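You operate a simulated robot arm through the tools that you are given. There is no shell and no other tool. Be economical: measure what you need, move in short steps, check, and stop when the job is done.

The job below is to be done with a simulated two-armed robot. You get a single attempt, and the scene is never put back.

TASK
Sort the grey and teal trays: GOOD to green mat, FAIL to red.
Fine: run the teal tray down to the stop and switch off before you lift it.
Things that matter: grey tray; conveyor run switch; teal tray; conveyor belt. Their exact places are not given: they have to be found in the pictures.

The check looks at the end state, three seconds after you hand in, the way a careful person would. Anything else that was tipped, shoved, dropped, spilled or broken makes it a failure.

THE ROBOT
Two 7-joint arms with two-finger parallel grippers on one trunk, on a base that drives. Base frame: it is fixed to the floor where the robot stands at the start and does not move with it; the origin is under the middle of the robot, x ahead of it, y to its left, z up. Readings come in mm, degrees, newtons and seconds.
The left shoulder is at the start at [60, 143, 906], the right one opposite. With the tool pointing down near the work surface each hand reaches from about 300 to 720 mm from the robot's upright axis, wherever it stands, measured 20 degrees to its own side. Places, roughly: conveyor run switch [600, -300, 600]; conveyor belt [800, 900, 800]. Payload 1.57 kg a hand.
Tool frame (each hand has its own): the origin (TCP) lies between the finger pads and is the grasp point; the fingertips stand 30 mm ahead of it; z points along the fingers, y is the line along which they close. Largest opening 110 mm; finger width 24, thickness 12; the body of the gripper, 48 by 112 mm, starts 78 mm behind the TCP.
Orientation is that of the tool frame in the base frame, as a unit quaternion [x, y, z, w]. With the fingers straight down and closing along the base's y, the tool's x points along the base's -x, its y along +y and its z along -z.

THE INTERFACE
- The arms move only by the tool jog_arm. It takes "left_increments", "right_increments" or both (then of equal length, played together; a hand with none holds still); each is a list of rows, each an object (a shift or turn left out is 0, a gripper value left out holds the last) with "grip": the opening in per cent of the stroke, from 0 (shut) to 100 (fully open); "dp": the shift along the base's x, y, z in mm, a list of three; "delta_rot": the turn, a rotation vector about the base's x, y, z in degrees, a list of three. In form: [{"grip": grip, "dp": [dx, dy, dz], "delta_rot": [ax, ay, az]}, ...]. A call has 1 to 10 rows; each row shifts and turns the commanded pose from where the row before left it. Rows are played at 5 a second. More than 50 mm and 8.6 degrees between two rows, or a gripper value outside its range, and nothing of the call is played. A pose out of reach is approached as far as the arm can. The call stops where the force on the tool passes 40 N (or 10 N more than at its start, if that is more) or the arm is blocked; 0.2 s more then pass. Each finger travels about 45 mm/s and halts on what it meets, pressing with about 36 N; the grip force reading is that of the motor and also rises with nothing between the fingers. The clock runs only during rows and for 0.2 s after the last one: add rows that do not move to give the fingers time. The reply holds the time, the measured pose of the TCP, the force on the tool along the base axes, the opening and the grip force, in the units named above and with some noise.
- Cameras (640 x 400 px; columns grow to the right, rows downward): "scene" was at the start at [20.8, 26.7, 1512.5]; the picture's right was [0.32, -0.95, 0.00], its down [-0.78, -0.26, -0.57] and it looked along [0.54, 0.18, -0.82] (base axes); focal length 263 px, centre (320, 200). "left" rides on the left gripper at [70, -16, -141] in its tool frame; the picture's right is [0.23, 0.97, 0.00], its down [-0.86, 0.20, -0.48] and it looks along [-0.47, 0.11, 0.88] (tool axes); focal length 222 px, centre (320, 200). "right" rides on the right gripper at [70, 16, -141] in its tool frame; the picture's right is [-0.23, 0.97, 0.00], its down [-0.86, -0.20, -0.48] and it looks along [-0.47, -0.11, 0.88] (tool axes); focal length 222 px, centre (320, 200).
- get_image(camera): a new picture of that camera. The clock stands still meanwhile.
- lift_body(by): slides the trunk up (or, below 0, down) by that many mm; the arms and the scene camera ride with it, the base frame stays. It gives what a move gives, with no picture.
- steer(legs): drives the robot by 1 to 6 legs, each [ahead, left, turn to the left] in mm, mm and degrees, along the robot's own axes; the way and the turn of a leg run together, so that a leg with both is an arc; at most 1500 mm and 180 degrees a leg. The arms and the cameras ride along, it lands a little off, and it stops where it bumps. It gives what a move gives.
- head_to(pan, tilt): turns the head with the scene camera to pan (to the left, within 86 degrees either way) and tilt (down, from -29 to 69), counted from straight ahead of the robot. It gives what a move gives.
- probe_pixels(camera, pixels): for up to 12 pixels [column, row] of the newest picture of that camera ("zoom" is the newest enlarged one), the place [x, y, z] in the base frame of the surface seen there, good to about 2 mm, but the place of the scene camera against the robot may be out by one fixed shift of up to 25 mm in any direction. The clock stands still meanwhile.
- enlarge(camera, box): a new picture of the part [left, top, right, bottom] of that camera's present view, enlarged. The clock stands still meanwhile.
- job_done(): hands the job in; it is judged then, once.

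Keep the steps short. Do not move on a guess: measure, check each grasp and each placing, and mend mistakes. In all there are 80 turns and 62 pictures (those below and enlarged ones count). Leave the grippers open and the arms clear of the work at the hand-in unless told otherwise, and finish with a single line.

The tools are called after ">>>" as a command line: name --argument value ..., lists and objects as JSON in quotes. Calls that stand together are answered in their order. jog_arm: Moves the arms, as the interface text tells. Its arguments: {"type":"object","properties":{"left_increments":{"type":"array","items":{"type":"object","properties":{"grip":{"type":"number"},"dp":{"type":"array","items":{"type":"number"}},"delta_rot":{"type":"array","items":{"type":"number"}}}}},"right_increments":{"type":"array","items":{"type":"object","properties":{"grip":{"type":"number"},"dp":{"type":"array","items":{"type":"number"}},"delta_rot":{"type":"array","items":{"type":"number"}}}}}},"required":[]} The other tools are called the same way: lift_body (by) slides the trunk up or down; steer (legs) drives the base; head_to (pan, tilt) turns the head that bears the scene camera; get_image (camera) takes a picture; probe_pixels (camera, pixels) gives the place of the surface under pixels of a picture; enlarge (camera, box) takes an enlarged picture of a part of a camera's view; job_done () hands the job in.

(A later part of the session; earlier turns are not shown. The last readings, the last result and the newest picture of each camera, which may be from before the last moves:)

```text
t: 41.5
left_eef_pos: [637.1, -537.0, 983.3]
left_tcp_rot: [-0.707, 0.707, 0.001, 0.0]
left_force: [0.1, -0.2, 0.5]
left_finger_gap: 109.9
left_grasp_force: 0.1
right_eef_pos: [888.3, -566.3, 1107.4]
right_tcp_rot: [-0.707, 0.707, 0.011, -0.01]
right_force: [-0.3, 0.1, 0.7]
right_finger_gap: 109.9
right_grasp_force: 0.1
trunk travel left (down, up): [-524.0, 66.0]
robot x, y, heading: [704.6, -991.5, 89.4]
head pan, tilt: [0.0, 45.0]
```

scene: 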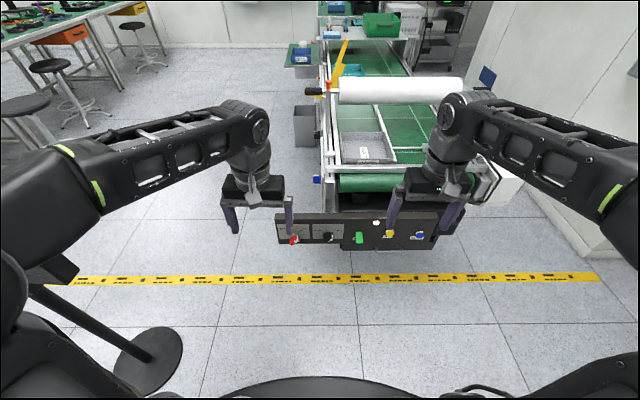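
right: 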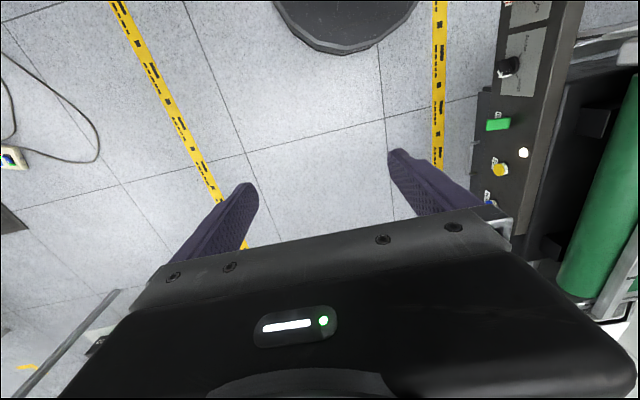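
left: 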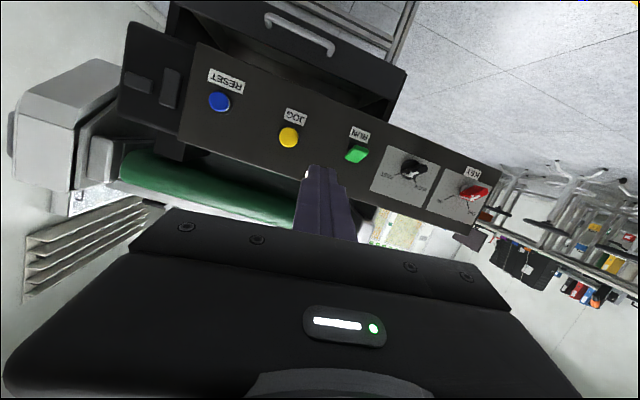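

Left hand is straight again. I bring the hands to tray spacing (x≈575 and ≈758) and up, then drive forward.

>>> jog_arm --left_increments '[{"dp": [-20, 0, 30]}, {"dp": [-20, 0, 30]}, {"dp": [-20, 0, 30]}]' --right_increments '[{"dp": [-45, 0, 0]}, {"dp": [-45, 0, 0]}, {"dp": [-40, 0, -10]}]'

>>> steer --legs '[[340, 0, 0.5]]'

>>> get_image --camera "left"

>>> get_image --camera "right"

```text
t: 42.3
left_eef_pos: [576.1, -537.3, 1071.3]
left_tcp_rot: [-0.707, 0.708, 0.003, 0.0]
left_force: [0.5, -0.1, -0.9]
left_finger_gap: 110.0
left_grasp_force: 0.1
right_eef_pos: [757.9, -566.6, 1096.4]
right_tcp_rot: [-0.705, 0.709, 0.009, -0.01]
right_force: [0.1, -0.3, 0.3]
right_finger_gap: 109.9
right_grasp_force: 0.1
trunk travel left (down, up): [-524.0, 66.0]
robot x, y, heading: [705.0, -990.4, 89.2]
head pan, tilt: [0.0, 45.0]
```

```text
t: 44.5
left_eef_pos: [575.3, -197.9, 1072.6]
left_tcp_rot: [0.71, -0.704, -0.002, 0.0]
left_force: [-0.1, 0.4, -0.5]
left_finger_gap: 110.0
left_grasp_force: 0.1
right_eef_pos: [755.9, -223.9, 1096.3]
right_tcp_rot: [0.71, -0.704, -0.01, 0.011]
right_force: [0.0, 1.4, -0.3]
right_finger_gap: 110.0
right_grasp_force: 0.0
trunk travel left (down, up): [-524.0, 66.0]
robot x, y, heading: [704.9, -650.6, 90.4]
head pan, tilt: [0.0, 45.0]
```

```text
29 pictures are left
```

left: 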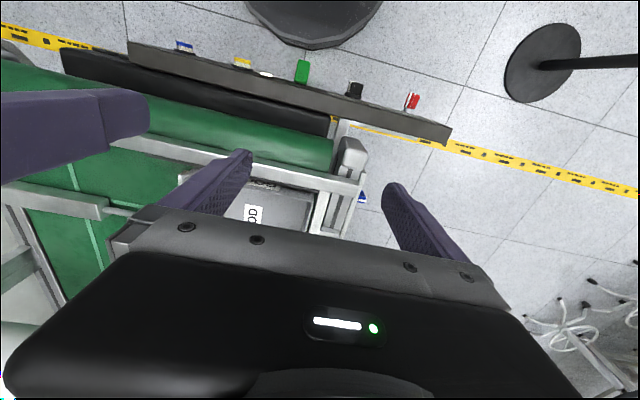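

```text
28 pictures are left
```

right: 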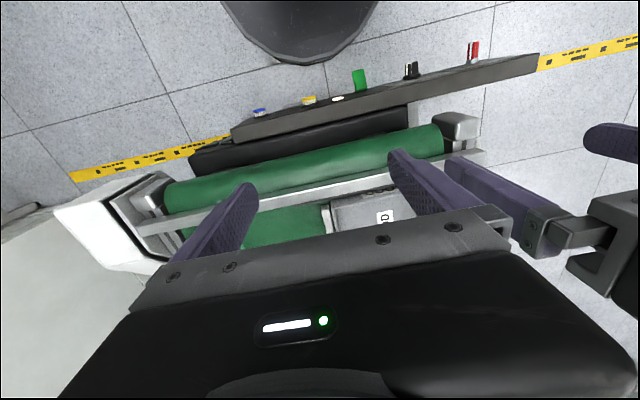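

I probe the tray's front corners in both wrist views (around (312,193) left, (332,203) right).

>>> probe_pixels --camera "left" --pixels '[[312, 195], [308, 215], [300, 189], [280, 188], [300, 230], [325, 205], [318, 212], [340, 185], [262, 186]]'

>>> probe_pixels --camera "right" --pixels '[[333, 205], [336, 215], [345, 198], [370, 193], [338, 228], [325, 210], [328, 222], [300, 195], [350, 200]]'

```text
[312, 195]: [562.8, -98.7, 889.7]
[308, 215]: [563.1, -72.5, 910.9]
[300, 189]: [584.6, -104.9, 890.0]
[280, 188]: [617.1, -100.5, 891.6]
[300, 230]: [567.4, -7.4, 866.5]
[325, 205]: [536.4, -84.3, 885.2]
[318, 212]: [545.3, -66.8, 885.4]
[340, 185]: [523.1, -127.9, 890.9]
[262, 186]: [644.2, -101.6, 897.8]
```

```text
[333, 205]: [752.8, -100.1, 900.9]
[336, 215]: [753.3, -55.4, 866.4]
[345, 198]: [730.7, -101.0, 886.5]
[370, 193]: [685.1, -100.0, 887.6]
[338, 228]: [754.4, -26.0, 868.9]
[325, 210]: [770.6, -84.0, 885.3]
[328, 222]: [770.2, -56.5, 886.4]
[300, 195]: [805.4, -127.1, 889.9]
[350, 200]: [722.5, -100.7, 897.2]
```

The wrist views give: left wall x≈562, right wall ≈754, rim z≈911, rails z≈886. I drive 60 mm closer, then move the hands over the wall middles (y≈0), half open.

>>> steer --legs '[[60, 0, 0]]'

>>> jog_arm --left_increments '[{"grip": 50, "dp": [-2, 35, -20]}, {"dp": [-2, 35, -20]}, {"dp": [-2, 35, -20]}, {"dp": [-2, 33, -20]}]' --right_increments '[{"grip": 50, "dp": [0, 41, -25]}, {"dp": [-1, 41, -25]}, {"dp": [-1, 41, -25]}, {"dp": [-1, 41, -25]}]'

>>> get_image --camera "right"

>>> get_image --camera "left"

```text
t: 45.5
left_eef_pos: [574.1, -135.7, 1073.2]
left_tcp_rot: [0.711, -0.704, -0.001, 0.0]
left_force: [0.0, -0.3, 0.5]
left_finger_gap: 110.1
left_grasp_force: 0.0
right_eef_pos: [756.6, -163.9, 1095.1]
right_tcp_rot: [0.709, -0.705, -0.01, 0.011]
right_force: [0.0, 0.4, 0.0]
right_finger_gap: 109.9
right_grasp_force: 0.1
trunk travel left (down, up): [-524.0, 66.0]
robot x, y, heading: [702.7, -594.1, 90.2]
head pan, tilt: [0.0, 45.0]
```

```text
t: 46.5
left_eef_pos: [566.6, 2.3, 991.6]
left_tcp_rot: [0.71, -0.704, -0.001, 0.0]
left_force: [-0.2, 0.8, 0.0]
left_finger_gap: 54.8
left_grasp_force: 0.1
right_eef_pos: [752.3, 0.6, 996.1]
right_tcp_rot: [0.709, -0.705, -0.01, 0.01]
right_force: [-1.0, 0.5, -0.1]
right_finger_gap: 54.9
right_grasp_force: 0.1
trunk travel left (down, up): [-524.0, 66.0]
robot x, y, heading: [708.1, -588.8, 90.2]
head pan, tilt: [0.0, 45.0]
```

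```text
27 pictures are left
```

right: 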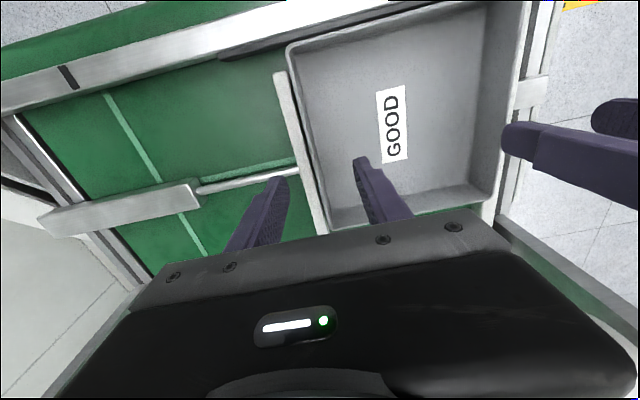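

```text
26 pictures are left
```

left: 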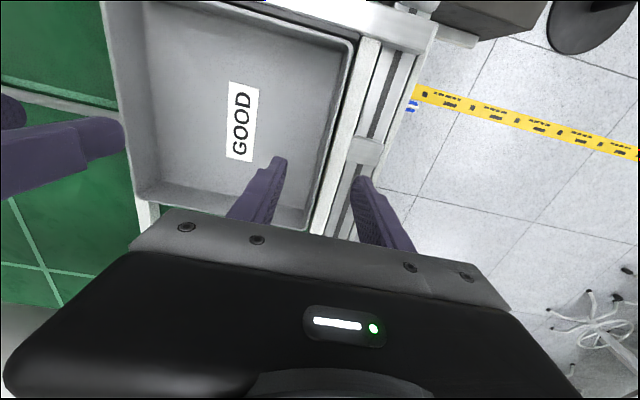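

Both hands straddle the walls. I probe the rims near the fingers.

>>> probe_pixels --camera "left" --pixels '[[327, 150], [318, 185], [324, 170], [330, 170], [312, 205], [308, 222], [360, 150], [345, 170]]'

>>> probe_pixels --camera "right" --pixels '[[309, 130], [316, 165], [322, 190], [330, 215], [305, 150], [312, 190], [210, 195], [190, 190]]'

```text
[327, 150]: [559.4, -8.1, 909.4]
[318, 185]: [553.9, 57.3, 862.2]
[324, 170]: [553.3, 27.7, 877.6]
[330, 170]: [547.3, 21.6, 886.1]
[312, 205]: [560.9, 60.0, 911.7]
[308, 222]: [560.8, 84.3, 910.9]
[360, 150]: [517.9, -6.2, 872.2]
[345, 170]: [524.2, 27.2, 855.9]
```

```text
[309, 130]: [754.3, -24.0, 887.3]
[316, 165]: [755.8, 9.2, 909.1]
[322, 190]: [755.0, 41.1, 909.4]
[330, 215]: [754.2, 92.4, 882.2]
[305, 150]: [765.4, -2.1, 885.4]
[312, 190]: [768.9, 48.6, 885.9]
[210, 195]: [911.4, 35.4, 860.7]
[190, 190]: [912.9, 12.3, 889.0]
```

Wall centres: left 561, right 754. I lower both to TCP z≈924 and close.

>>> jog_arm --left_increments '[{"dp": [-2, 0, -25]}, {"dp": [-2, 0, -25]}, {"dp": [-1, 0, -18]}, {"grip": 0}, {}, {}, {}, {}]' --right_increments '[{"dp": [1, 0, -25]}, {"dp": [1, 0, -25]}, {"dp": [0, 0, -22]}, {"grip": 0}, {}, {}, {}, {}]'

```text
t: 48.3
left_eef_pos: [560.5, 1.1, 923.8]
left_tcp_rot: [0.71, -0.704, -0.002, 0.001]
left_force: [-9.0, -1.0, 0.2]
left_finger_gap: 3.6
left_grasp_force: 24.4
right_eef_pos: [756.4, -0.3, 923.9]
right_tcp_rot: [0.709, -0.705, -0.009, 0.009]
right_force: [12.1, 0.4, -0.1]
right_finger_gap: 4.0
right_grasp_force: 24.7
trunk travel left (down, up): [-524.0, 66.0]
robot x, y, heading: [707.3, -589.8, 90.0]
head pan, tilt: [0.0, 45.0]
```

Both walls are held (gaps ~4 mm). I relax the outward pull slightly and lift 60 mm.

>>> jog_arm --left_increments '[{"dp": [1, 0, 5]}, {"dp": [0, 0, 15]}, {"dp": [0, 0, 20]}, {"dp": [0, 0, 20]}]' --right_increments '[{"dp": [-1, 0, 5]}, {"dp": [0, 0, 15]}, {"dp": [0, 0, 20]}, {"dp": [0, 0, 20]}]'

>>> get_image --camera "right"

```text
t: 49.3
left_eef_pos: [559.1, 1.1, 984.5]
left_tcp_rot: [0.711, -0.703, -0.004, 0.001]
left_force: [-25.0, -1.7, 0.8]
left_finger_gap: 3.6
left_grasp_force: 24.5
right_eef_pos: [755.7, -0.2, 984.5]
right_tcp_rot: [0.709, -0.705, -0.007, 0.008]
right_force: [23.5, 0.9, -4.9]
right_finger_gap: 4.0
right_grasp_force: 24.3
trunk travel left (down, up): [-524.0, 66.0]
robot x, y, heading: [702.7, -590.6, 90.0]
head pan, tilt: [0.0, 45.0]
```

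```text
25 pictures are left
```

right: 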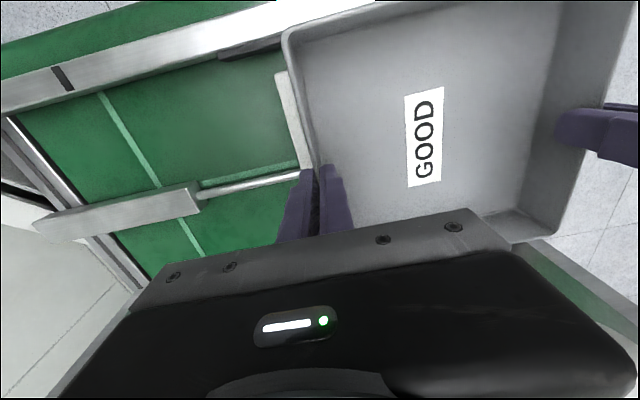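

My inward correction raised the force from 10 to 25 N, so the hands squeeze; I widen by 2 mm each and lift to about z 1040.

>>> jog_arm --left_increments '[{"dp": [-1, 0, 5]}, {"dp": [-1, 0, 20]}, {"dp": [0, 0, 30]}, {}]' --right_increments '[{"dp": [1, 0, 5]}, {"dp": [0.5, 0, 20]}, {"dp": [0, 0, 30]}, {}]'

```text
t: 50.3
left_eef_pos: [559.5, 2.1, 1040.0]
left_tcp_rot: [0.71, -0.704, -0.002, -0.001]
left_force: [-15.3, -2.0, 1.4]
left_finger_gap: 3.8
left_grasp_force: 24.4
right_eef_pos: [757.0, 0.3, 1039.1]
right_tcp_rot: [0.71, -0.705, -0.009, 0.01]
right_force: [16.4, 1.2, -3.6]
right_finger_gap: 4.0
right_grasp_force: 24.8
trunk travel left (down, up): [-524.0, 66.0]
robot x, y, heading: [701.1, -591.2, 90.1]
head pan, tilt: [0.0, 45.0]
```

Held firmly. I back out 600 mm, turn right 90° toward the mat table, and move part of the way, then look.

>>> steer --legs '[[-600, 0, 0], [0, 0, -90], [300, -200, 0]]'

>>> get_image --camera "scene"

```text
t: 59.4
left_eef_pos: [1594.1, -1249.7, 1040.7]
left_tcp_rot: [0.002, 1.0, 0.002, 0.001]
left_force: [-1.6, 12.8, -0.4]
left_finger_gap: 3.7
left_grasp_force: 24.7
right_eef_pos: [1590.8, -1448.1, 1038.1]
right_tcp_rot: [0.005, 1.0, 0.014, 0.0]
right_force: [2.6, -13.2, -4.1]
right_finger_gap: 4.3
right_grasp_force: 24.6
trunk travel left (down, up): [-524.0, 66.0]
robot x, y, heading: [1001.2, -1386.5, -0.8]
head pan, tilt: [0.0, 45.0]
```

```text
24 pictures are left
```

scene: 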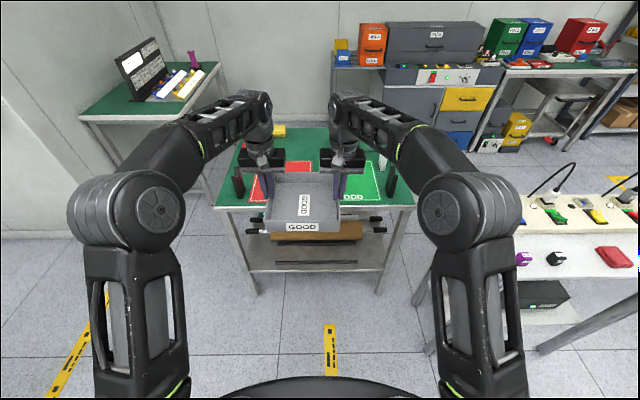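

I enlarge the table area and probe mat corners.

>>> enlarge --camera "scene" --box '[210, 110, 430, 245]'

>>> probe_pixels --camera "zoom" --pixels '[[490, 270], [385, 268], [475, 150], [400, 265], [150, 240], [120, 265], [80, 195], [535, 200], [20, 275], [600, 275], [215, 155], [440, 240]]'

```text
2.91 times, centred on (320, 178) of scene
```

zoom: 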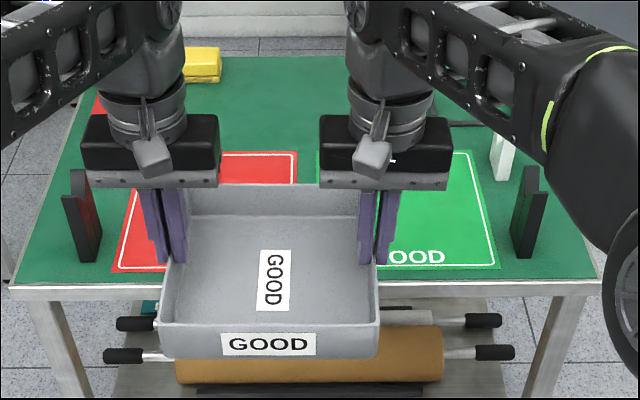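

```text
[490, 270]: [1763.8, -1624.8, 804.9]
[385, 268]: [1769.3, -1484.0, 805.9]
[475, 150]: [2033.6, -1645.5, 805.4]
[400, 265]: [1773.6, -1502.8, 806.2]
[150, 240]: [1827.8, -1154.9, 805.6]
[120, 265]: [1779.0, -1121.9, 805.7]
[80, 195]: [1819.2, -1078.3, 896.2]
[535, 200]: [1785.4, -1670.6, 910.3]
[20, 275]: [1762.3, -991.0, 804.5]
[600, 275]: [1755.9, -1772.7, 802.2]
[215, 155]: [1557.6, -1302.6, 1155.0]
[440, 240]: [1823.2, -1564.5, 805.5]
```

Green mat is about x 1765–2035, y −1393…−1640 (scene, true y ≈11 mm further right). I drive forward 305 and right 178, then check with wrist views.

>>> steer --legs '[[200, -178, 0.8], [105, 0, 0]]'

>>> get_image --camera "right"

>>> get_image --camera "left"

```text
t: 62.1
left_eef_pos: [1900.4, -1423.2, 1039.3]
left_tcp_rot: [-0.003, 1.0, 0.002, 0.001]
left_force: [-1.1, -0.3, 0.2]
left_finger_gap: 3.8
left_grasp_force: 24.4
right_eef_pos: [1899.1, -1619.9, 1038.6]
right_tcp_rot: [-0.001, 1.0, 0.014, -0.002]
right_force: [2.3, -0.4, -4.0]
right_finger_gap: 3.9
right_grasp_force: 24.2
trunk travel left (down, up): [-524.0, 66.0]
robot x, y, heading: [1306.6, -1565.0, -0.0]
head pan, tilt: [0.0, 45.0]
```

```text
22 pictures are left
```

right: 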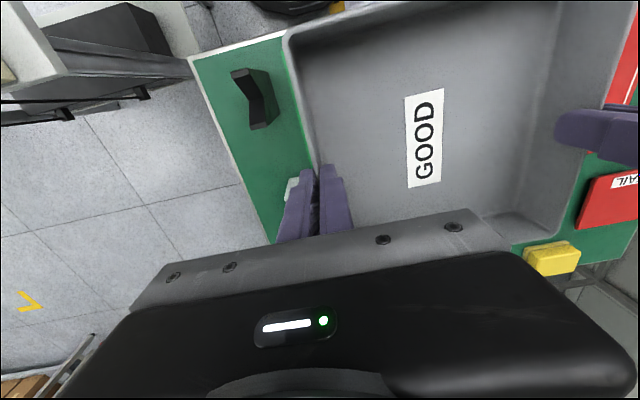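

```text
21 pictures are left
```

left: 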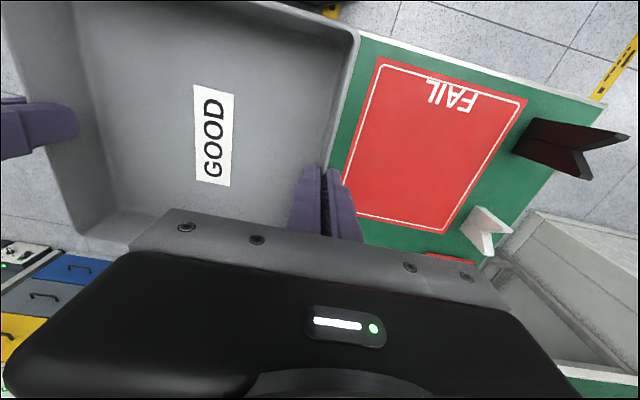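

The mat is hidden under the tray; I probe red mat corners (left) and the V-blocks beside my right hand.

>>> probe_pixels --camera "left" --pixels '[[380, 60], [524, 100], [344, 182], [440, 232], [400, 140], [370, 75], [360, 110], [495, 225], [535, 140]]'

>>> probe_pixels --camera "right" --pixels '[[292, 185], [290, 197], [240, 75], [262, 110], [272, 85], [285, 60], [300, 130], [270, 215]]'

```text
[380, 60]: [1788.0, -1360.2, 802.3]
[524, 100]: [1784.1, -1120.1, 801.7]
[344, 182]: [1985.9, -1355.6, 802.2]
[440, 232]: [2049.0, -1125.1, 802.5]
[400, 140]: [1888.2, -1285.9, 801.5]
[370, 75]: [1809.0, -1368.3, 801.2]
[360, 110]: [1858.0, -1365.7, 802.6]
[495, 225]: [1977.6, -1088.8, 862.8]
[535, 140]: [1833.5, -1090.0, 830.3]
```

```text
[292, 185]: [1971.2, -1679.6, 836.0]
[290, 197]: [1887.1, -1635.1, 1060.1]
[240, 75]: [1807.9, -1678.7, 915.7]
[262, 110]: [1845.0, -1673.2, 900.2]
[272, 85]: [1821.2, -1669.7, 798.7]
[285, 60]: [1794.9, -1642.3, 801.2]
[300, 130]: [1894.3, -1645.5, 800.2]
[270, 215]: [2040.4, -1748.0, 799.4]
```

Table z≈802; green mat ≈ x 1785–2050, y −1395…−1635, centre (1917,−1515). I shift +17/+5 and lower to just above the mat.

>>> jog_arm --left_increments '[{"dp": [9, 3, -15]}, {"dp": [8, 3, -15]}, {"dp": [0, 0, -20]}, {"dp": [0, 0, -20]}, {"dp": [0, 0, -20]}, {"dp": [0, 0, -20]}, {"dp": [0, 0, -20]}, {"dp": [0, 0, -20]}, {"dp": [0, 0, -15]}]' --right_increments '[{"dp": [9, 3, -15]}, {"dp": [8, 3, -15]}, {"dp": [0, 0, -20]}, {"dp": [0, 0, -20]}, {"dp": [0, 0, -20]}, {"dp": [0, 0, -20]}, {"dp": [0, 0, -20]}, {"dp": [0, 0, -20]}, {"dp": [0, 0, -15]}]'

>>> jog_arm --left_increments '[{"dp": [0, 0, -3]}, {"dp": [0, 0, -3]}, {"dp": [0, 0, -2]}]' --right_increments '[{"dp": [0, 0, -3]}, {"dp": [0, 0, -3]}, {"dp": [0, 0, -2]}]'

```text
t: 64.1
left_eef_pos: [1915.4, -1416.6, 874.2]
left_tcp_rot: [-0.003, 1.0, 0.002, 0.001]
left_force: [-0.5, 2.6, 0.6]
left_finger_gap: 3.5
left_grasp_force: 24.6
right_eef_pos: [1916.3, -1614.3, 873.6]
right_tcp_rot: [-0.001, 1.0, 0.014, 0.0]
right_force: [1.0, -2.6, -3.4]
right_finger_gap: 4.1
right_grasp_force: 24.7
trunk travel left (down, up): [-524.0, 66.0]
robot x, y, heading: [1308.5, -1568.4, -0.2]
head pan, tilt: [0.0, 45.0]
```

```text
t: 64.9
left_eef_pos: [1915.3, -1417.3, 865.9]
left_tcp_rot: [-0.004, 1.0, 0.001, 0.001]
left_force: [-2.6, 1.1, 0.1]
left_finger_gap: 3.5
left_grasp_force: 24.5
right_eef_pos: [1914.1, -1613.2, 865.7]
right_tcp_rot: [-0.002, 1.0, 0.014, 0.0]
right_force: [1.2, -1.7, -3.7]
right_finger_gap: 3.9
right_grasp_force: 24.6
trunk travel left (down, up): [-524.0, 66.0]
robot x, y, heading: [1303.5, -1567.0, -0.2]
head pan, tilt: [0.0, 45.0]
```

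Not yet touching (right z force still −3.7, the weight). I creep down further.

>>> jog_arm --left_increments '[{"dp": [0, 0, -2]}, {"dp": [0, 0, -2]}]' --right_increments '[{"dp": [0, 0, -2]}, {"dp": [0, 0, -2]}]'

```text
t: 65.5
left_eef_pos: [1915.8, -1417.0, 864.1]
left_tcp_rot: [-0.004, 1.0, 0.002, 0.003]
left_force: [1.3, 2.7, 6.4]
left_finger_gap: 3.5
left_grasp_force: 23.8
right_eef_pos: [1913.9, -1613.4, 863.6]
right_tcp_rot: [-0.001, 1.0, 0.014, 0.002]
right_force: [1.6, -2.5, 10.1]
right_finger_gap: 4.0
right_grasp_force: 25.1
trunk travel left (down, up): [-524.0, 66.0]
robot x, y, heading: [1307.3, -1569.7, 0.0]
head pan, tilt: [0.0, 45.0]
```

Contact (upward force on both hands). I open to 30 %, rise straight up.

>>> jog_arm --left_increments '[{"dp": [0, 0, 1], "grip": 30}, {}, {}, {}, {"dp": [0, 0, 25]}, {"dp": [0, 0, 45]}, {"dp": [0, 0, 45]}, {"dp": [0, 0, 45]}]' --right_increments '[{"dp": [0, 0, 1], "grip": 30}, {}, {}, {}, {"dp": [0, 0, 25]}, {"dp": [0, 0, 45]}, {"dp": [0, 0, 45]}, {"dp": [0, 0, 45]}]'

>>> get_image --camera "scene"

```text
t: 67.3
left_eef_pos: [1914.5, -1416.6, 1024.7]
left_tcp_rot: [-0.004, 1.0, 0.002, 0.002]
left_force: [-0.5, 0.4, 0.4]
left_finger_gap: 33.0
left_grasp_force: 0.0
right_eef_pos: [1914.5, -1613.6, 1023.6]
right_tcp_rot: [-0.002, 1.0, 0.014, 0.0]
right_force: [0.0, -0.3, -0.6]
right_finger_gap: 32.8
right_grasp_force: 0.1
trunk travel left (down, up): [-524.0, 66.0]
robot x, y, heading: [1306.7, -1563.3, -0.1]
head pan, tilt: [0.0, 45.0]
```

```text
20 pictures are left
```

scene: 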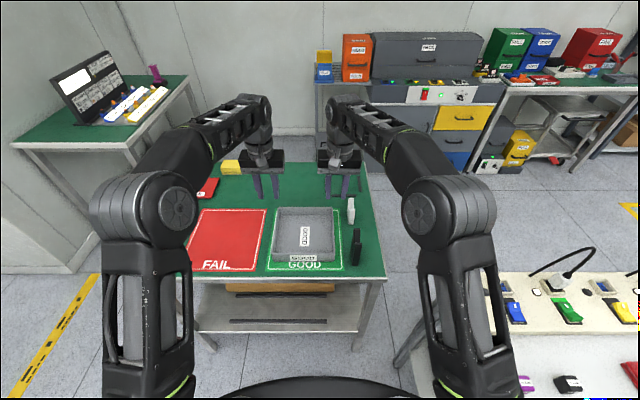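

The grey tray sits inside the green mat. Now I drive back to the conveyor's end.

>>> steer --legs '[[-610, 0, 0], [0, 0, 90], [500, 0, 0]]'

>>> jog_arm --left_increments '[{"grip": 0, "dp": [9, -18, -12], "delta_rot": [8.4, 0, 0]}, {"dp": [9, -18, -12], "delta_rot": [8.4, 0, 0]}, {"dp": [9, -18, -12], "delta_rot": [8.4, 0, 0]}, {"dp": [9, -18, -12], "delta_rot": [8.4, 0, 0]}, {"dp": [9, -18, -12], "delta_rot": [8.4, 0, 0]}, {"dp": [9, -18, -12], "delta_rot": [8.4, 0, 0]}, {"dp": [9, -18, -12], "delta_rot": [8.4, 0, 0]}, {"dp": [9, -18, -12], "delta_rot": [8.4, 0, 0]}, {"dp": [9, -18, -12], "delta_rot": [8.4, 0, 0]}]' --right_increments '[{"dp": [9, -18, 10]}, {"dp": [9, -18, 10]}, {"dp": [9, -18, 10]}, {"dp": [9, -18, 10]}, {"dp": [9, -18, 10]}, {"dp": [9, -18, 10]}, {"dp": [9, -18, 10]}, {"dp": [9, -18, 10]}, {"dp": [9, -18, 10]}]'

```text
t: 77.1
left_eef_pos: [549.6, -457.7, 1023.0]
left_tcp_rot: [-0.706, 0.708, 0.003, 0.0]
left_force: [-0.3, -0.5, -0.7]
left_finger_gap: 33.0
left_grasp_force: 0.1
right_eef_pos: [746.2, -459.9, 1022.0]
right_tcp_rot: [-0.706, 0.708, 0.011, -0.009]
right_force: [0.4, -0.4, 0.8]
right_finger_gap: 32.7
right_grasp_force: 0.0
trunk travel left (down, up): [-524.0, 66.0]
robot x, y, heading: [693.1, -1065.1, 89.7]
head pan, tilt: [0.0, 45.0]
```

```text
t: 79.1
left_eef_pos: [650.0, -589.4, 918.2]
left_tcp_rot: [-0.559, 0.56, 0.434, 0.431]
left_force: [0.0, 0.2, -0.3]
left_finger_gap: 0.0
left_grasp_force: 21.2
left hand out of reach, approached as far as the arm can: row 7, 8, 9
right_eef_pos: [828.7, -624.0, 1114.2]
right_tcp_rot: [-0.706, 0.708, 0.011, -0.008]
right_force: [0.0, -0.8, 0.1]
right_finger_gap: 32.8
right_grasp_force: 0.0
trunk travel left (down, up): [-524.0, 66.0]
robot x, y, heading: [700.5, -1065.0, 89.4]
head pan, tilt: [0.0, 45.0]
```

Fingers point forward nearly level. Too close to the shoulder, so I extend the hand forward 80 mm, and lower the trunk 305.

>>> jog_arm --left_increments '[{"dp": [0, 40, 0]}, {"dp": [0, 40, 0]}, {}]'

>>> lift_body --by -310

>>> get_image --camera "left"

```text
t: 79.9
left_eef_pos: [651.0, -509.5, 919.0]
left_tcp_rot: [-0.558, 0.558, 0.435, 0.434]
left_force: [0.4, -0.2, 0.1]
left_finger_gap: 0.1
left_grasp_force: 21.4
right_eef_pos: [826.9, -624.1, 1112.4]
right_tcp_rot: [-0.706, 0.708, 0.01, -0.009]
right_force: [-0.1, -0.7, -0.2]
right_finger_gap: 32.9
right_grasp_force: 0.0
trunk travel left (down, up): [-524.0, 66.0]
robot x, y, heading: [698.3, -1065.8, 89.6]
head pan, tilt: [0.0, 45.0]
```

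```text
t: 83.0
left_eef_pos: [650.4, -509.2, 608.0]
left_tcp_rot: [0.558, -0.558, -0.436, -0.433]
left_force: [-0.6, 0.5, -0.6]
left_finger_gap: 0.0
left_grasp_force: 20.8
right_eef_pos: [828.3, -623.3, 802.7]
right_tcp_rot: [-0.705, 0.709, 0.01, -0.009]
right_force: [0.3, 0.2, -0.3]
right_finger_gap: 33.1
right_grasp_force: 0.0
trunk travel left (down, up): [-214.0, 376.0]
robot x, y, heading: [698.6, -1064.9, 89.5]
head pan, tilt: [0.0, 45.0]
```

```text
19 pictures are left
```

left: 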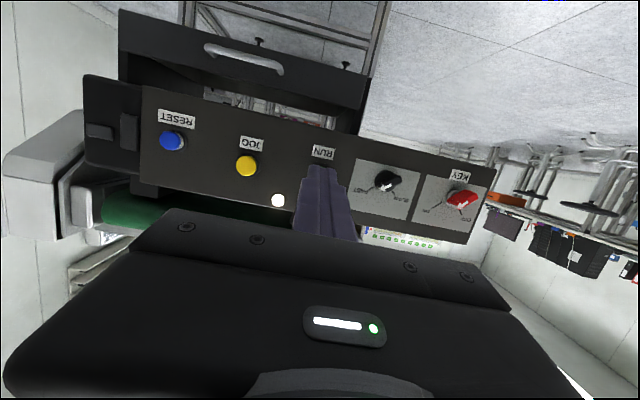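

The fingers hide the RUN lever at (322,165). I probe the drawer and handle below the panel, the label, and the other landmarks.

>>> probe_pixels --camera "left" --pixels '[[322, 153], [250, 55], [240, 80], [300, 80], [300, 105], [278, 200], [246, 165], [340, 128], [330, 180], [312, 160]]'

```text
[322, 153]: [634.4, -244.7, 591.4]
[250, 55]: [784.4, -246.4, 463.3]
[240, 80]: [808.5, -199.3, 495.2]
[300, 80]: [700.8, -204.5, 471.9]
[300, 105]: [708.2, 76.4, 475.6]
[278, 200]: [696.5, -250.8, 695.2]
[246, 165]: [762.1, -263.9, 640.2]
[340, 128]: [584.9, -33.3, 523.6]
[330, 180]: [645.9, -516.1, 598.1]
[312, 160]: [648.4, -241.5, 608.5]
```

Drawer is well below. I shift to x≈635, lower 35, and drive forward 180 so the tip ends just in front of and below the lever.

>>> jog_arm --left_increments '[{"dp": [-8, 0, -18]}, {"dp": [-7, 0, -18]}]'

>>> steer --legs '[[175, 0, 0]]'

>>> get_image --camera "left"

```text
t: 83.6
left_eef_pos: [635.6, -509.3, 570.4]
left_tcp_rot: [0.558, -0.558, -0.436, -0.433]
left_force: [0.4, 0.9, -0.1]
left_finger_gap: 0.1
left_grasp_force: 21.3
right_eef_pos: [827.4, -622.4, 803.0]
right_tcp_rot: [-0.705, 0.709, 0.011, -0.009]
right_force: [0.2, -0.8, 0.0]
right_finger_gap: 33.1
right_grasp_force: 0.0
trunk travel left (down, up): [-214.0, 376.0]
robot x, y, heading: [698.1, -1064.0, 89.6]
head pan, tilt: [0.0, 45.0]
```

```text
t: 85.1
left_eef_pos: [636.7, -332.8, 572.4]
left_tcp_rot: [0.558, -0.558, -0.436, -0.433]
left_force: [-0.2, 0.6, 0.7]
left_finger_gap: 0.0
left_grasp_force: 21.1
right_eef_pos: [829.0, -447.4, 802.7]
right_tcp_rot: [-0.706, 0.708, 0.01, -0.009]
right_force: [0.5, 0.3, 0.3]
right_finger_gap: 33.1
right_grasp_force: 0.0
trunk travel left (down, up): [-214.0, 376.0]
robot x, y, heading: [700.3, -894.6, 89.7]
head pan, tilt: [0.0, 45.0]
```

```text
18 pictures are left
```

left: 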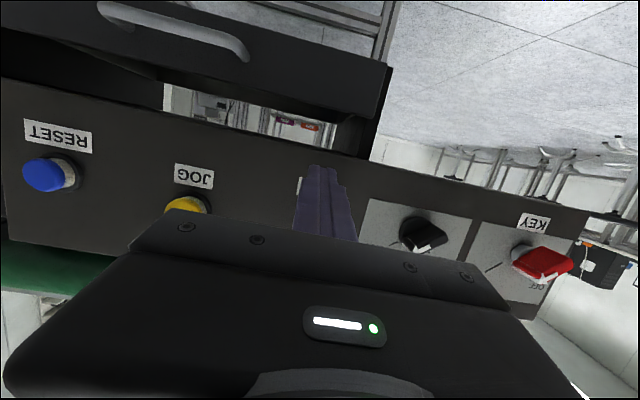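

Tip is at about (637,−303,565), below the lever. I go forward 27 mm then push up in steps.

>>> jog_arm --left_increments '[{"dp": [0, 14, 0]}, {"dp": [0, 13, 0]}, {"dp": [0, 0, 15]}, {"dp": [0, 0, 15]}, {"dp": [0, 0, 10]}]'

```text
t: 86.3
left_eef_pos: [635.9, -307.0, 613.2]
left_tcp_rot: [0.558, -0.557, -0.436, -0.434]
left_force: [0.3, 0.1, -0.2]
left_finger_gap: 0.0
left_grasp_force: 21.1
right_eef_pos: [829.2, -445.7, 803.2]
right_tcp_rot: [-0.706, 0.709, 0.011, -0.009]
right_force: [1.1, 0.3, 0.5]
right_finger_gap: 32.7
right_grasp_force: 0.0
trunk travel left (down, up): [-214.0, 376.0]
robot x, y, heading: [697.2, -890.7, 89.6]
head pan, tilt: [0.0, 45.0]
```

No force felt yet. I check with the scene camera, tilted to see lever and belt.

>>> head_to --pan 8 --tilt 30

>>> get_image --camera "scene"

```text
t: 87.0
left_eef_pos: [636.9, -306.3, 612.4]
left_tcp_rot: [0.558, -0.557, -0.436, -0.434]
left_force: [-0.5, -0.2, -0.2]
left_finger_gap: 0.0
left_grasp_force: 21.3
right_eef_pos: [828.4, -447.1, 802.3]
right_tcp_rot: [-0.706, 0.708, 0.011, -0.009]
right_force: [-0.2, 0.3, -0.1]
right_finger_gap: 33.2
right_grasp_force: 0.0
trunk travel left (down, up): [-214.0, 376.0]
robot x, y, heading: [693.8, -891.4, 89.6]
head pan, tilt: [8.0, 30.0]
```

```text
17 pictures are left
```

scene: 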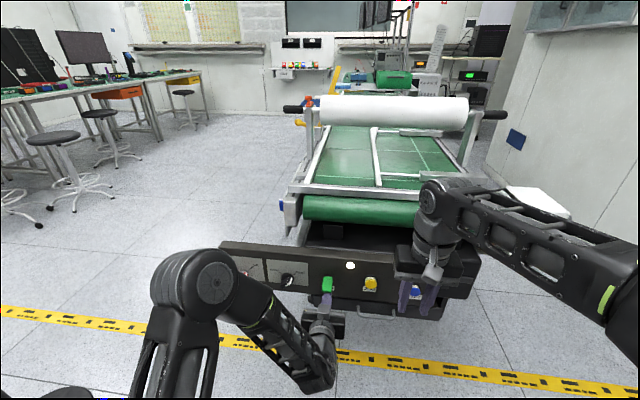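

The lever at (327,284) looks still down with my fingers beneath it. I push up in small steps.

>>> jog_arm --left_increments '[{"dp": [0, 0, 6]}, {"dp": [0, 0, 6]}, {"dp": [0, 0, 6]}]'

>>> enlarge --camera "scene" --box '[270, 60, 470, 320]'

```text
t: 87.8
left_eef_pos: [636.5, -306.2, 629.8]
left_tcp_rot: [0.558, -0.558, -0.436, -0.433]
left_force: [-0.8, 0.1, -0.3]
left_finger_gap: 0.0
left_grasp_force: 21.8
right_eef_pos: [828.6, -447.4, 804.0]
right_tcp_rot: [-0.706, 0.708, 0.011, -0.009]
right_force: [-0.2, 0.3, 0.4]
right_finger_gap: 33.1
right_grasp_force: 0.1
trunk travel left (down, up): [-214.0, 376.0]
robot x, y, heading: [699.1, -892.2, 89.5]
head pan, tilt: [8.0, 30.0]
```

```text
1.54 times, centred on (370, 190) of scene
```

zoom: 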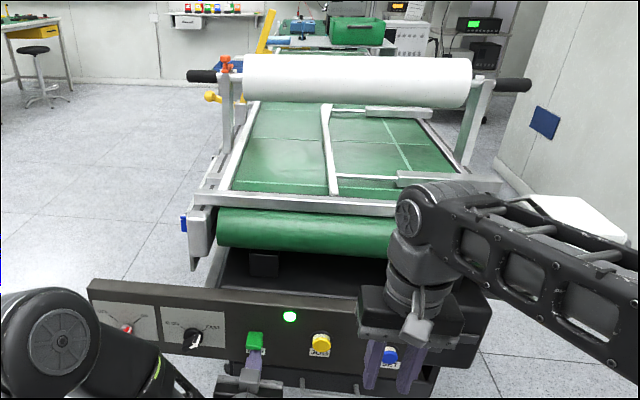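

The lamp turned green: the belt is running. I reposition the hand to above the lever while the tray travels.

>>> jog_arm --left_increments '[{"dp": [0, -25, -5]}, {"dp": [0, -25, 0]}, {"dp": [0, 0, 45]}, {"dp": [0, 0, 45]}, {"dp": [0, 25, 0]}, {"dp": [0, 20, 0]}]'

>>> enlarge --camera "scene" --box '[270, 60, 470, 320]'

```text
t: 89.2
left_eef_pos: [638.5, -311.1, 715.0]
left_tcp_rot: [0.559, -0.558, -0.435, -0.432]
left_force: [0.1, -0.2, 0.5]
left_finger_gap: 0.1
left_grasp_force: 21.5
right_eef_pos: [829.4, -446.3, 802.7]
right_tcp_rot: [-0.706, 0.708, 0.01, -0.009]
right_force: [-0.6, 0.0, 1.1]
right_finger_gap: 32.8
right_grasp_force: 0.0
trunk travel left (down, up): [-214.0, 376.0]
robot x, y, heading: [698.2, -891.0, 89.4]
head pan, tilt: [8.0, 30.0]
```

```text
1.54 times, centred on (370, 190) of scene
```

zoom: 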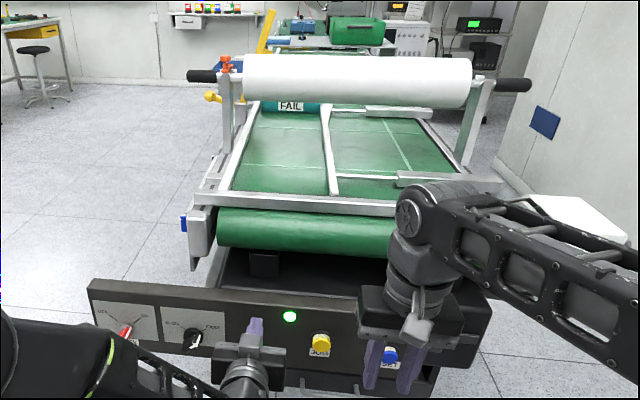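

The teal tray (FAIL) emerges under the roller. I probe its front to estimate the speed.

>>> probe_pixels --camera "zoom" --pixels '[[292, 106], [275, 108], [312, 108]]'

>>> jog_arm --left_increments '[{}, {}]'

>>> enlarge --camera "scene" --box '[270, 60, 470, 320]'

>>> probe_pixels --camera "zoom" --pixels '[[285, 115], [285, 125], [285, 135], [285, 145], [285, 155], [285, 165], [285, 175], [285, 185]]'

```text
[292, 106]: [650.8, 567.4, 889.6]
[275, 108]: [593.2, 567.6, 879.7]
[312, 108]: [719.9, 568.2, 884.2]
```

```text
t: 89.8
left_eef_pos: [637.4, -311.9, 714.5]
left_tcp_rot: [0.558, -0.558, -0.436, -0.433]
left_force: [0.4, 1.2, 0.4]
left_finger_gap: 0.0
left_grasp_force: 21.2
right_eef_pos: [828.9, -446.3, 802.7]
right_tcp_rot: [-0.706, 0.709, 0.011, -0.009]
right_force: [-0.7, -0.3, 0.6]
right_finger_gap: 32.9
right_grasp_force: 0.0
trunk travel left (down, up): [-214.0, 376.0]
robot x, y, heading: [697.3, -891.4, 89.7]
head pan, tilt: [8.0, 30.0]
```

```text
1.54 times, centred on (370, 190) of scene
```

zoom: 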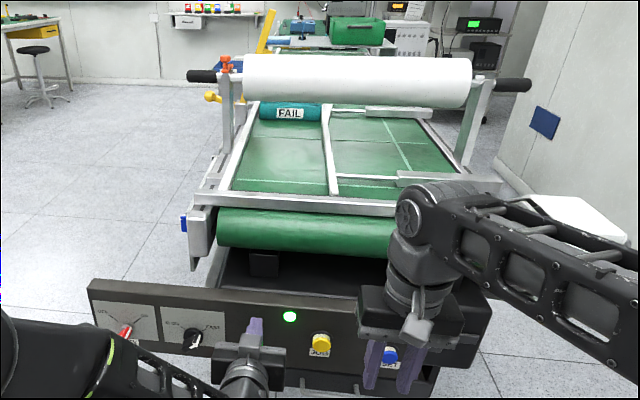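

```text
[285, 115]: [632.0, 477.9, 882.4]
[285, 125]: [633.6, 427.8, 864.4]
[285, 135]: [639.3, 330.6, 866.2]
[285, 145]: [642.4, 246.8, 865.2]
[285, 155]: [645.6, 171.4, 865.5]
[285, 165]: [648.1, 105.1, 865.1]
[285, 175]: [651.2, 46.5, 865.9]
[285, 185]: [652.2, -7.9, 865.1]
```

Speed ≈150 mm/s, 578 mm to go (≈3.9 s). I wait 3.4 s, then look.

>>> jog_arm --left_increments '[{}, {}, {}, {}, {}, {}, {}, {}, {}, {}]'

>>> jog_arm --left_increments '[{}, {}, {}, {}, {}]'

>>> enlarge --camera "scene" --box '[270, 60, 470, 320]'

>>> probe_pixels --camera "zoom" --pixels '[[255, 340], [256, 325], [280, 180], [280, 188], [280, 170]]'

```text
t: 92.0
left_eef_pos: [638.1, -311.6, 714.9]
left_tcp_rot: [0.559, -0.558, -0.435, -0.432]
left_force: [-0.3, -0.1, 0.1]
left_finger_gap: 0.2
left_grasp_force: 21.1
right_eef_pos: [829.6, -446.7, 803.6]
right_tcp_rot: [-0.706, 0.708, 0.011, -0.009]
right_force: [-0.1, 0.0, -0.8]
right_finger_gap: 33.0
right_grasp_force: 0.0
trunk travel left (down, up): [-214.0, 376.0]
robot x, y, heading: [697.3, -890.6, 89.8]
head pan, tilt: [8.0, 30.0]
```

```text
t: 93.2
left_eef_pos: [637.5, -311.5, 714.9]
left_tcp_rot: [0.558, -0.558, -0.435, -0.433]
left_force: [0.5, -0.5, -0.3]
left_finger_gap: 0.0
left_grasp_force: 21.0
right_eef_pos: [828.0, -447.8, 802.5]
right_tcp_rot: [-0.706, 0.708, 0.011, -0.009]
right_force: [-0.7, -0.1, 0.6]
right_finger_gap: 33.1
right_grasp_force: 0.1
trunk travel left (down, up): [-214.0, 376.0]
robot x, y, heading: [697.1, -892.9, 89.6]
head pan, tilt: [8.0, 30.0]
```

```text
1.54 times, centred on (370, 190) of scene
```

zoom: 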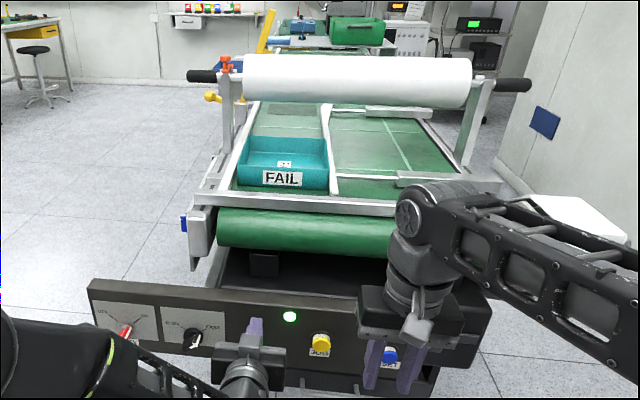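

```text
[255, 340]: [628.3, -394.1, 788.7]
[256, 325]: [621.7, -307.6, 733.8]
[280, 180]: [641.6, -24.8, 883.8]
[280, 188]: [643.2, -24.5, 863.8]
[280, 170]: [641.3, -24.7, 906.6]
```

Front is at y≈−25, about 0.5 s from the stop. I push the lever down now.

>>> jog_arm --left_increments '[{"dp": [0, 0, -20]}, {"dp": [0, 0, -20]}, {"dp": [0, 0, -18]}, {"dp": [0, 0, -15]}, {"dp": [0, 0, -12]}]'

>>> enlarge --camera "scene" --box '[270, 60, 470, 320]'

```text
t: 94.6
left_eef_pos: [636.7, -310.5, 641.8]
left_tcp_rot: [0.553, -0.551, -0.443, -0.441]
left_force: [-2.8, -16.1, 18.0]
left_finger_gap: 0.0
left_grasp_force: 21.4
right_eef_pos: [828.1, -448.6, 803.8]
right_tcp_rot: [-0.707, 0.707, 0.011, -0.007]
right_force: [-0.8, -0.2, 0.0]
right_finger_gap: 33.1
right_grasp_force: 0.1
trunk travel left (down, up): [-214.0, 376.0]
robot x, y, heading: [695.8, -888.7, 89.3]
head pan, tilt: [8.0, 30.0]
stopped in row 5 (left hand): the force on the tool passed its limit (the readings are from after the stop); the commanded pose is now the measured one
```

```text
1.54 times, centred on (370, 190) of scene
```

zoom: 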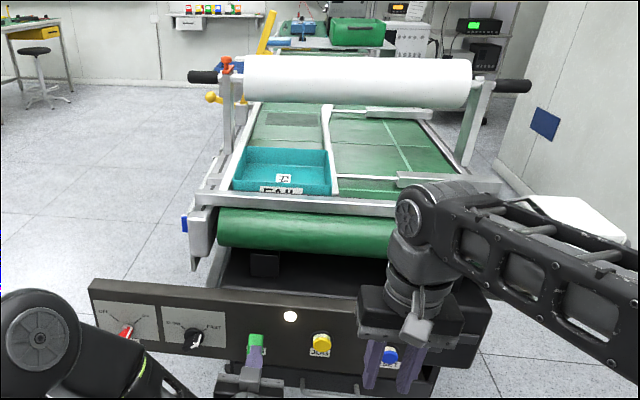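

The lamp is white: off, and the teal tray is at the stop. I withdraw the hand straight back and recheck the lever and lamp.

>>> jog_arm --left_increments '[{"dp": [0, -20, 0]}, {"dp": [0, -30, 0]}, {"dp": [0, -30, 0]}, {}, {}]'

>>> get_image --camera "left"

>>> enlarge --camera "scene" --box '[270, 120, 410, 320]'

>>> probe_pixels --camera "zoom" --pixels '[[255, 135], [255, 125], [185, 125], [330, 130], [190, 85], [310, 80], [220, 350], [225, 330]]'

```text
t: 95.8
left_eef_pos: [636.0, -387.9, 637.7]
left_tcp_rot: [0.556, -0.552, -0.441, -0.438]
left_force: [0.2, -0.4, -0.7]
left_finger_gap: 0.0
left_grasp_force: 21.3
right_eef_pos: [828.0, -446.1, 802.7]
right_tcp_rot: [-0.706, 0.708, 0.01, -0.009]
right_force: [-0.7, 0.1, 0.0]
right_finger_gap: 32.8
right_grasp_force: 0.1
trunk travel left (down, up): [-214.0, 376.0]
robot x, y, heading: [694.9, -890.9, 89.7]
head pan, tilt: [8.0, 30.0]
```

```text
11 pictures are left
```

left: 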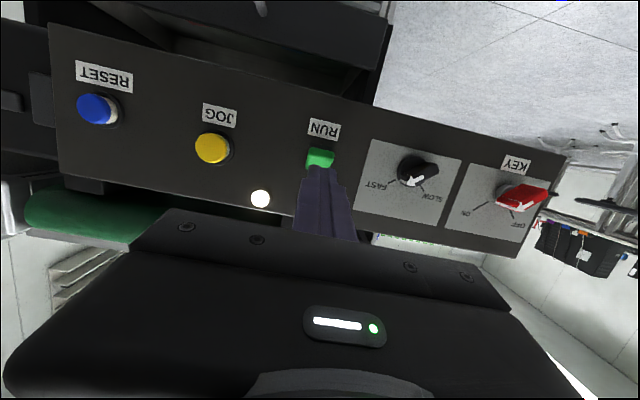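

```text
2.00 times, centred on (340, 220) of scene
```

zoom: 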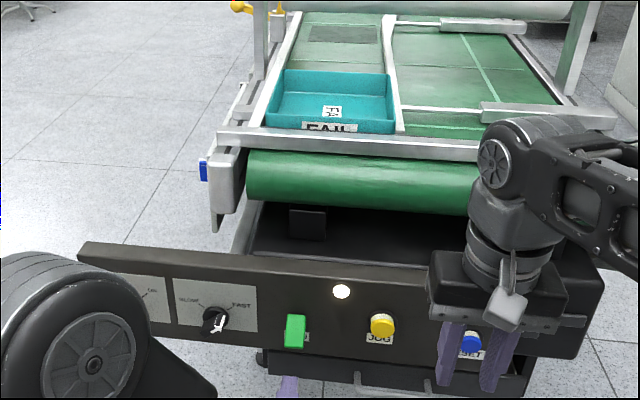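

```text
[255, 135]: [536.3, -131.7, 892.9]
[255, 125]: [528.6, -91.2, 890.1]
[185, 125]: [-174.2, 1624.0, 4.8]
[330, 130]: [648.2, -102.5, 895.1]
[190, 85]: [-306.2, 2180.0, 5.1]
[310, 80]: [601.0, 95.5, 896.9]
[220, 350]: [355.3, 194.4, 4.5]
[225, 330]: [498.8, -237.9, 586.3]
```

Lever down, lamp white, teal tray at the stop (front y≈−102). I back up, raise the trunk, and turn the left hand straight down again.

>>> steer --legs '[[-170, 0, 0]]'

>>> lift_body --by 310

>>> jog_arm --left_increments '[{"grip": 50, "dp": [-8, 0, 13], "delta_rot": [-8.54, 0, 0]}, {"dp": [-8, 0, 13], "delta_rot": [-8.54, 0, 0]}, {"dp": [-8, 0, 13], "delta_rot": [-8.54, 0, 0]}, {"dp": [-8, 0, 13], "delta_rot": [-8.54, 0, 0]}, {"dp": [-8, 0, 13], "delta_rot": [-8.54, 0, 0]}, {"dp": [-8, 0, 13], "delta_rot": [-8.54, 0, 0]}, {"dp": [-8, 0, 13], "delta_rot": [-8.54, 0, 0]}, {"dp": [-8, 0, 13], "delta_rot": [-8.54, 0, 0]}, {"dp": [-8, 0, 13], "delta_rot": [-8.54, 0, 0]}]' --right_increments '[{"grip": 50, "dp": [-8, 0, 0]}, {"dp": [-8, 0, 0]}, {"dp": [-8, 0, 0]}, {"dp": [-8, 0, -5]}, {"dp": [-8, 0, -5]}, {"dp": [-8, 0, -5]}, {"dp": [-8, 0, -5]}, {"dp": [-8, 0, -5]}, {"dp": [-8, 0, -5]}]'

```text
t: 97.2
left_eef_pos: [636.1, -557.7, 637.1]
left_tcp_rot: [0.556, -0.552, -0.442, -0.438]
left_force: [0.0, -0.2, 0.0]
left_finger_gap: 0.0
left_grasp_force: 21.5
right_eef_pos: [827.0, -616.2, 804.1]
right_tcp_rot: [-0.706, 0.708, 0.01, -0.009]
right_force: [-0.4, -0.2, -0.5]
right_finger_gap: 33.0
right_grasp_force: 0.1
trunk travel left (down, up): [-214.0, 376.0]
robot x, y, heading: [695.9, -1058.4, 89.7]
head pan, tilt: [8.0, 30.0]
```

```text
t: 100.3
left_eef_pos: [634.0, -556.5, 948.1]
left_tcp_rot: [0.555, -0.552, -0.442, -0.438]
left_force: [0.6, 0.3, -0.3]
left_finger_gap: 0.0
left_grasp_force: 21.4
right_eef_pos: [826.7, -614.9, 1113.4]
right_tcp_rot: [-0.706, 0.708, 0.011, -0.009]
right_force: [-0.6, 0.5, -0.4]
right_finger_gap: 32.9
right_grasp_force: 0.0
trunk travel left (down, up): [-524.0, 66.0]
robot x, y, heading: [695.5, -1060.5, 89.7]
head pan, tilt: [8.0, 30.0]
```

```text
t: 102.3
left_eef_pos: [562.7, -556.1, 1064.7]
left_tcp_rot: [-0.706, 0.708, 0.002, -0.002]
left_force: [0.3, 0.8, -0.2]
left_finger_gap: 54.8
left_grasp_force: 0.1
right_eef_pos: [754.3, -613.9, 1081.4]
right_tcp_rot: [-0.706, 0.708, 0.01, -0.009]
right_force: [0.3, -0.6, -0.5]
right_finger_gap: 54.9
right_grasp_force: 0.1
trunk travel left (down, up): [-524.0, 66.0]
robot x, y, heading: [692.2, -1060.7, 89.7]
head pan, tilt: [8.0, 30.0]
```

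Drive forward 470, then hands over the teal tray's side walls at z≈995.

>>> steer --legs '[[470, -5, 0.3]]'

>>> jog_arm --left_increments '[{"dp": [0, 29, -18]}, {"dp": [0, 29, -18]}, {"dp": [0, 28, -18]}, {"dp": [0, 0, -16]}]' --right_increments '[{"dp": [0, 40, -20]}, {"dp": [0, 40, -20]}, {"dp": [0, 40, -23]}, {"dp": [0, 24, -23]}]'

>>> get_image --camera "left"

>>> get_image --camera "right"

```text
t: 105.1
left_eef_pos: [565.4, -88.9, 1064.4]
left_tcp_rot: [0.71, -0.704, -0.003, 0.003]
left_force: [0.2, 0.7, 0.7]
left_finger_gap: 55.1
left_grasp_force: 0.1
right_eef_pos: [757.5, -143.9, 1080.7]
right_tcp_rot: [0.709, -0.705, -0.01, 0.009]
right_force: [0.1, 0.4, 1.0]
right_finger_gap: 54.8
right_grasp_force: 0.1
trunk travel left (down, up): [-524.0, 66.0]
robot x, y, heading: [701.8, -591.7, 90.2]
head pan, tilt: [8.0, 30.0]
```

```text
t: 106.1
left_eef_pos: [565.3, -3.6, 995.5]
left_tcp_rot: [0.711, -0.704, -0.003, 0.001]
left_force: [0.3, -0.4, 0.9]
left_finger_gap: 55.1
left_grasp_force: 0.1
right_eef_pos: [757.1, -1.4, 996.2]
right_tcp_rot: [0.709, -0.705, -0.01, 0.01]
right_force: [0.6, 0.5, -0.3]
right_finger_gap: 55.2
right_grasp_force: 0.1
trunk travel left (down, up): [-524.0, 66.0]
robot x, y, heading: [701.2, -590.0, 89.9]
head pan, tilt: [8.0, 30.0]
```

```text
9 pictures are left
```

left: 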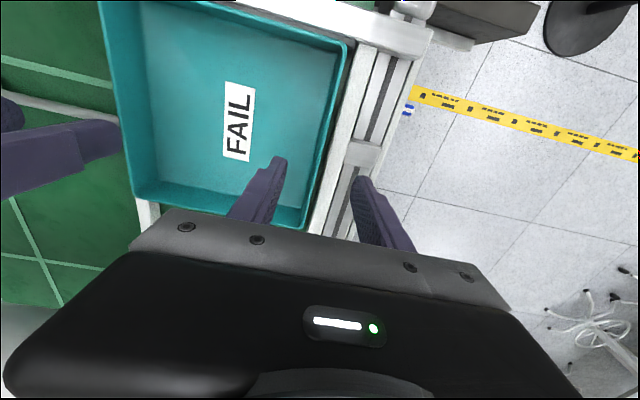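

```text
8 pictures are left
```

right: 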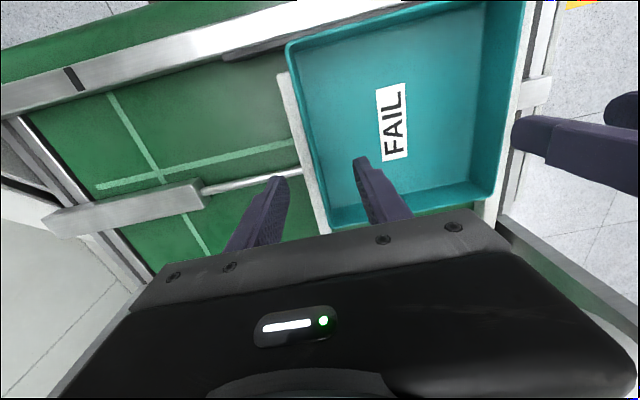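

I probe the teal rims near the fingers.

>>> probe_pixels --camera "left" --pixels '[[328, 120], [322, 140], [317, 160], [311, 180], [306, 200], [318, 150], [342, 50], [300, 222]]'

>>> probe_pixels --camera "right" --pixels '[[308, 130], [314, 160], [319, 180], [312, 150], [326, 205], [305, 160], [292, 60]]'

```text
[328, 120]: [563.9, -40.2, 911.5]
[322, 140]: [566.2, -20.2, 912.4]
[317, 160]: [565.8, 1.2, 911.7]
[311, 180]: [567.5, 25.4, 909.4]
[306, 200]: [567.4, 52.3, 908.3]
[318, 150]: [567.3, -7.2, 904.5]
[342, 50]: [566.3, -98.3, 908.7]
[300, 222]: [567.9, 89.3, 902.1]
```

```text
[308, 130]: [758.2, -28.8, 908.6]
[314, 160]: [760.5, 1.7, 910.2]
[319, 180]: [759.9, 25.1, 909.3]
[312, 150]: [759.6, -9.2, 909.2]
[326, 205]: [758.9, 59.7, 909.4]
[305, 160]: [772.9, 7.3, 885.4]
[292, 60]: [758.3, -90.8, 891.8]
```

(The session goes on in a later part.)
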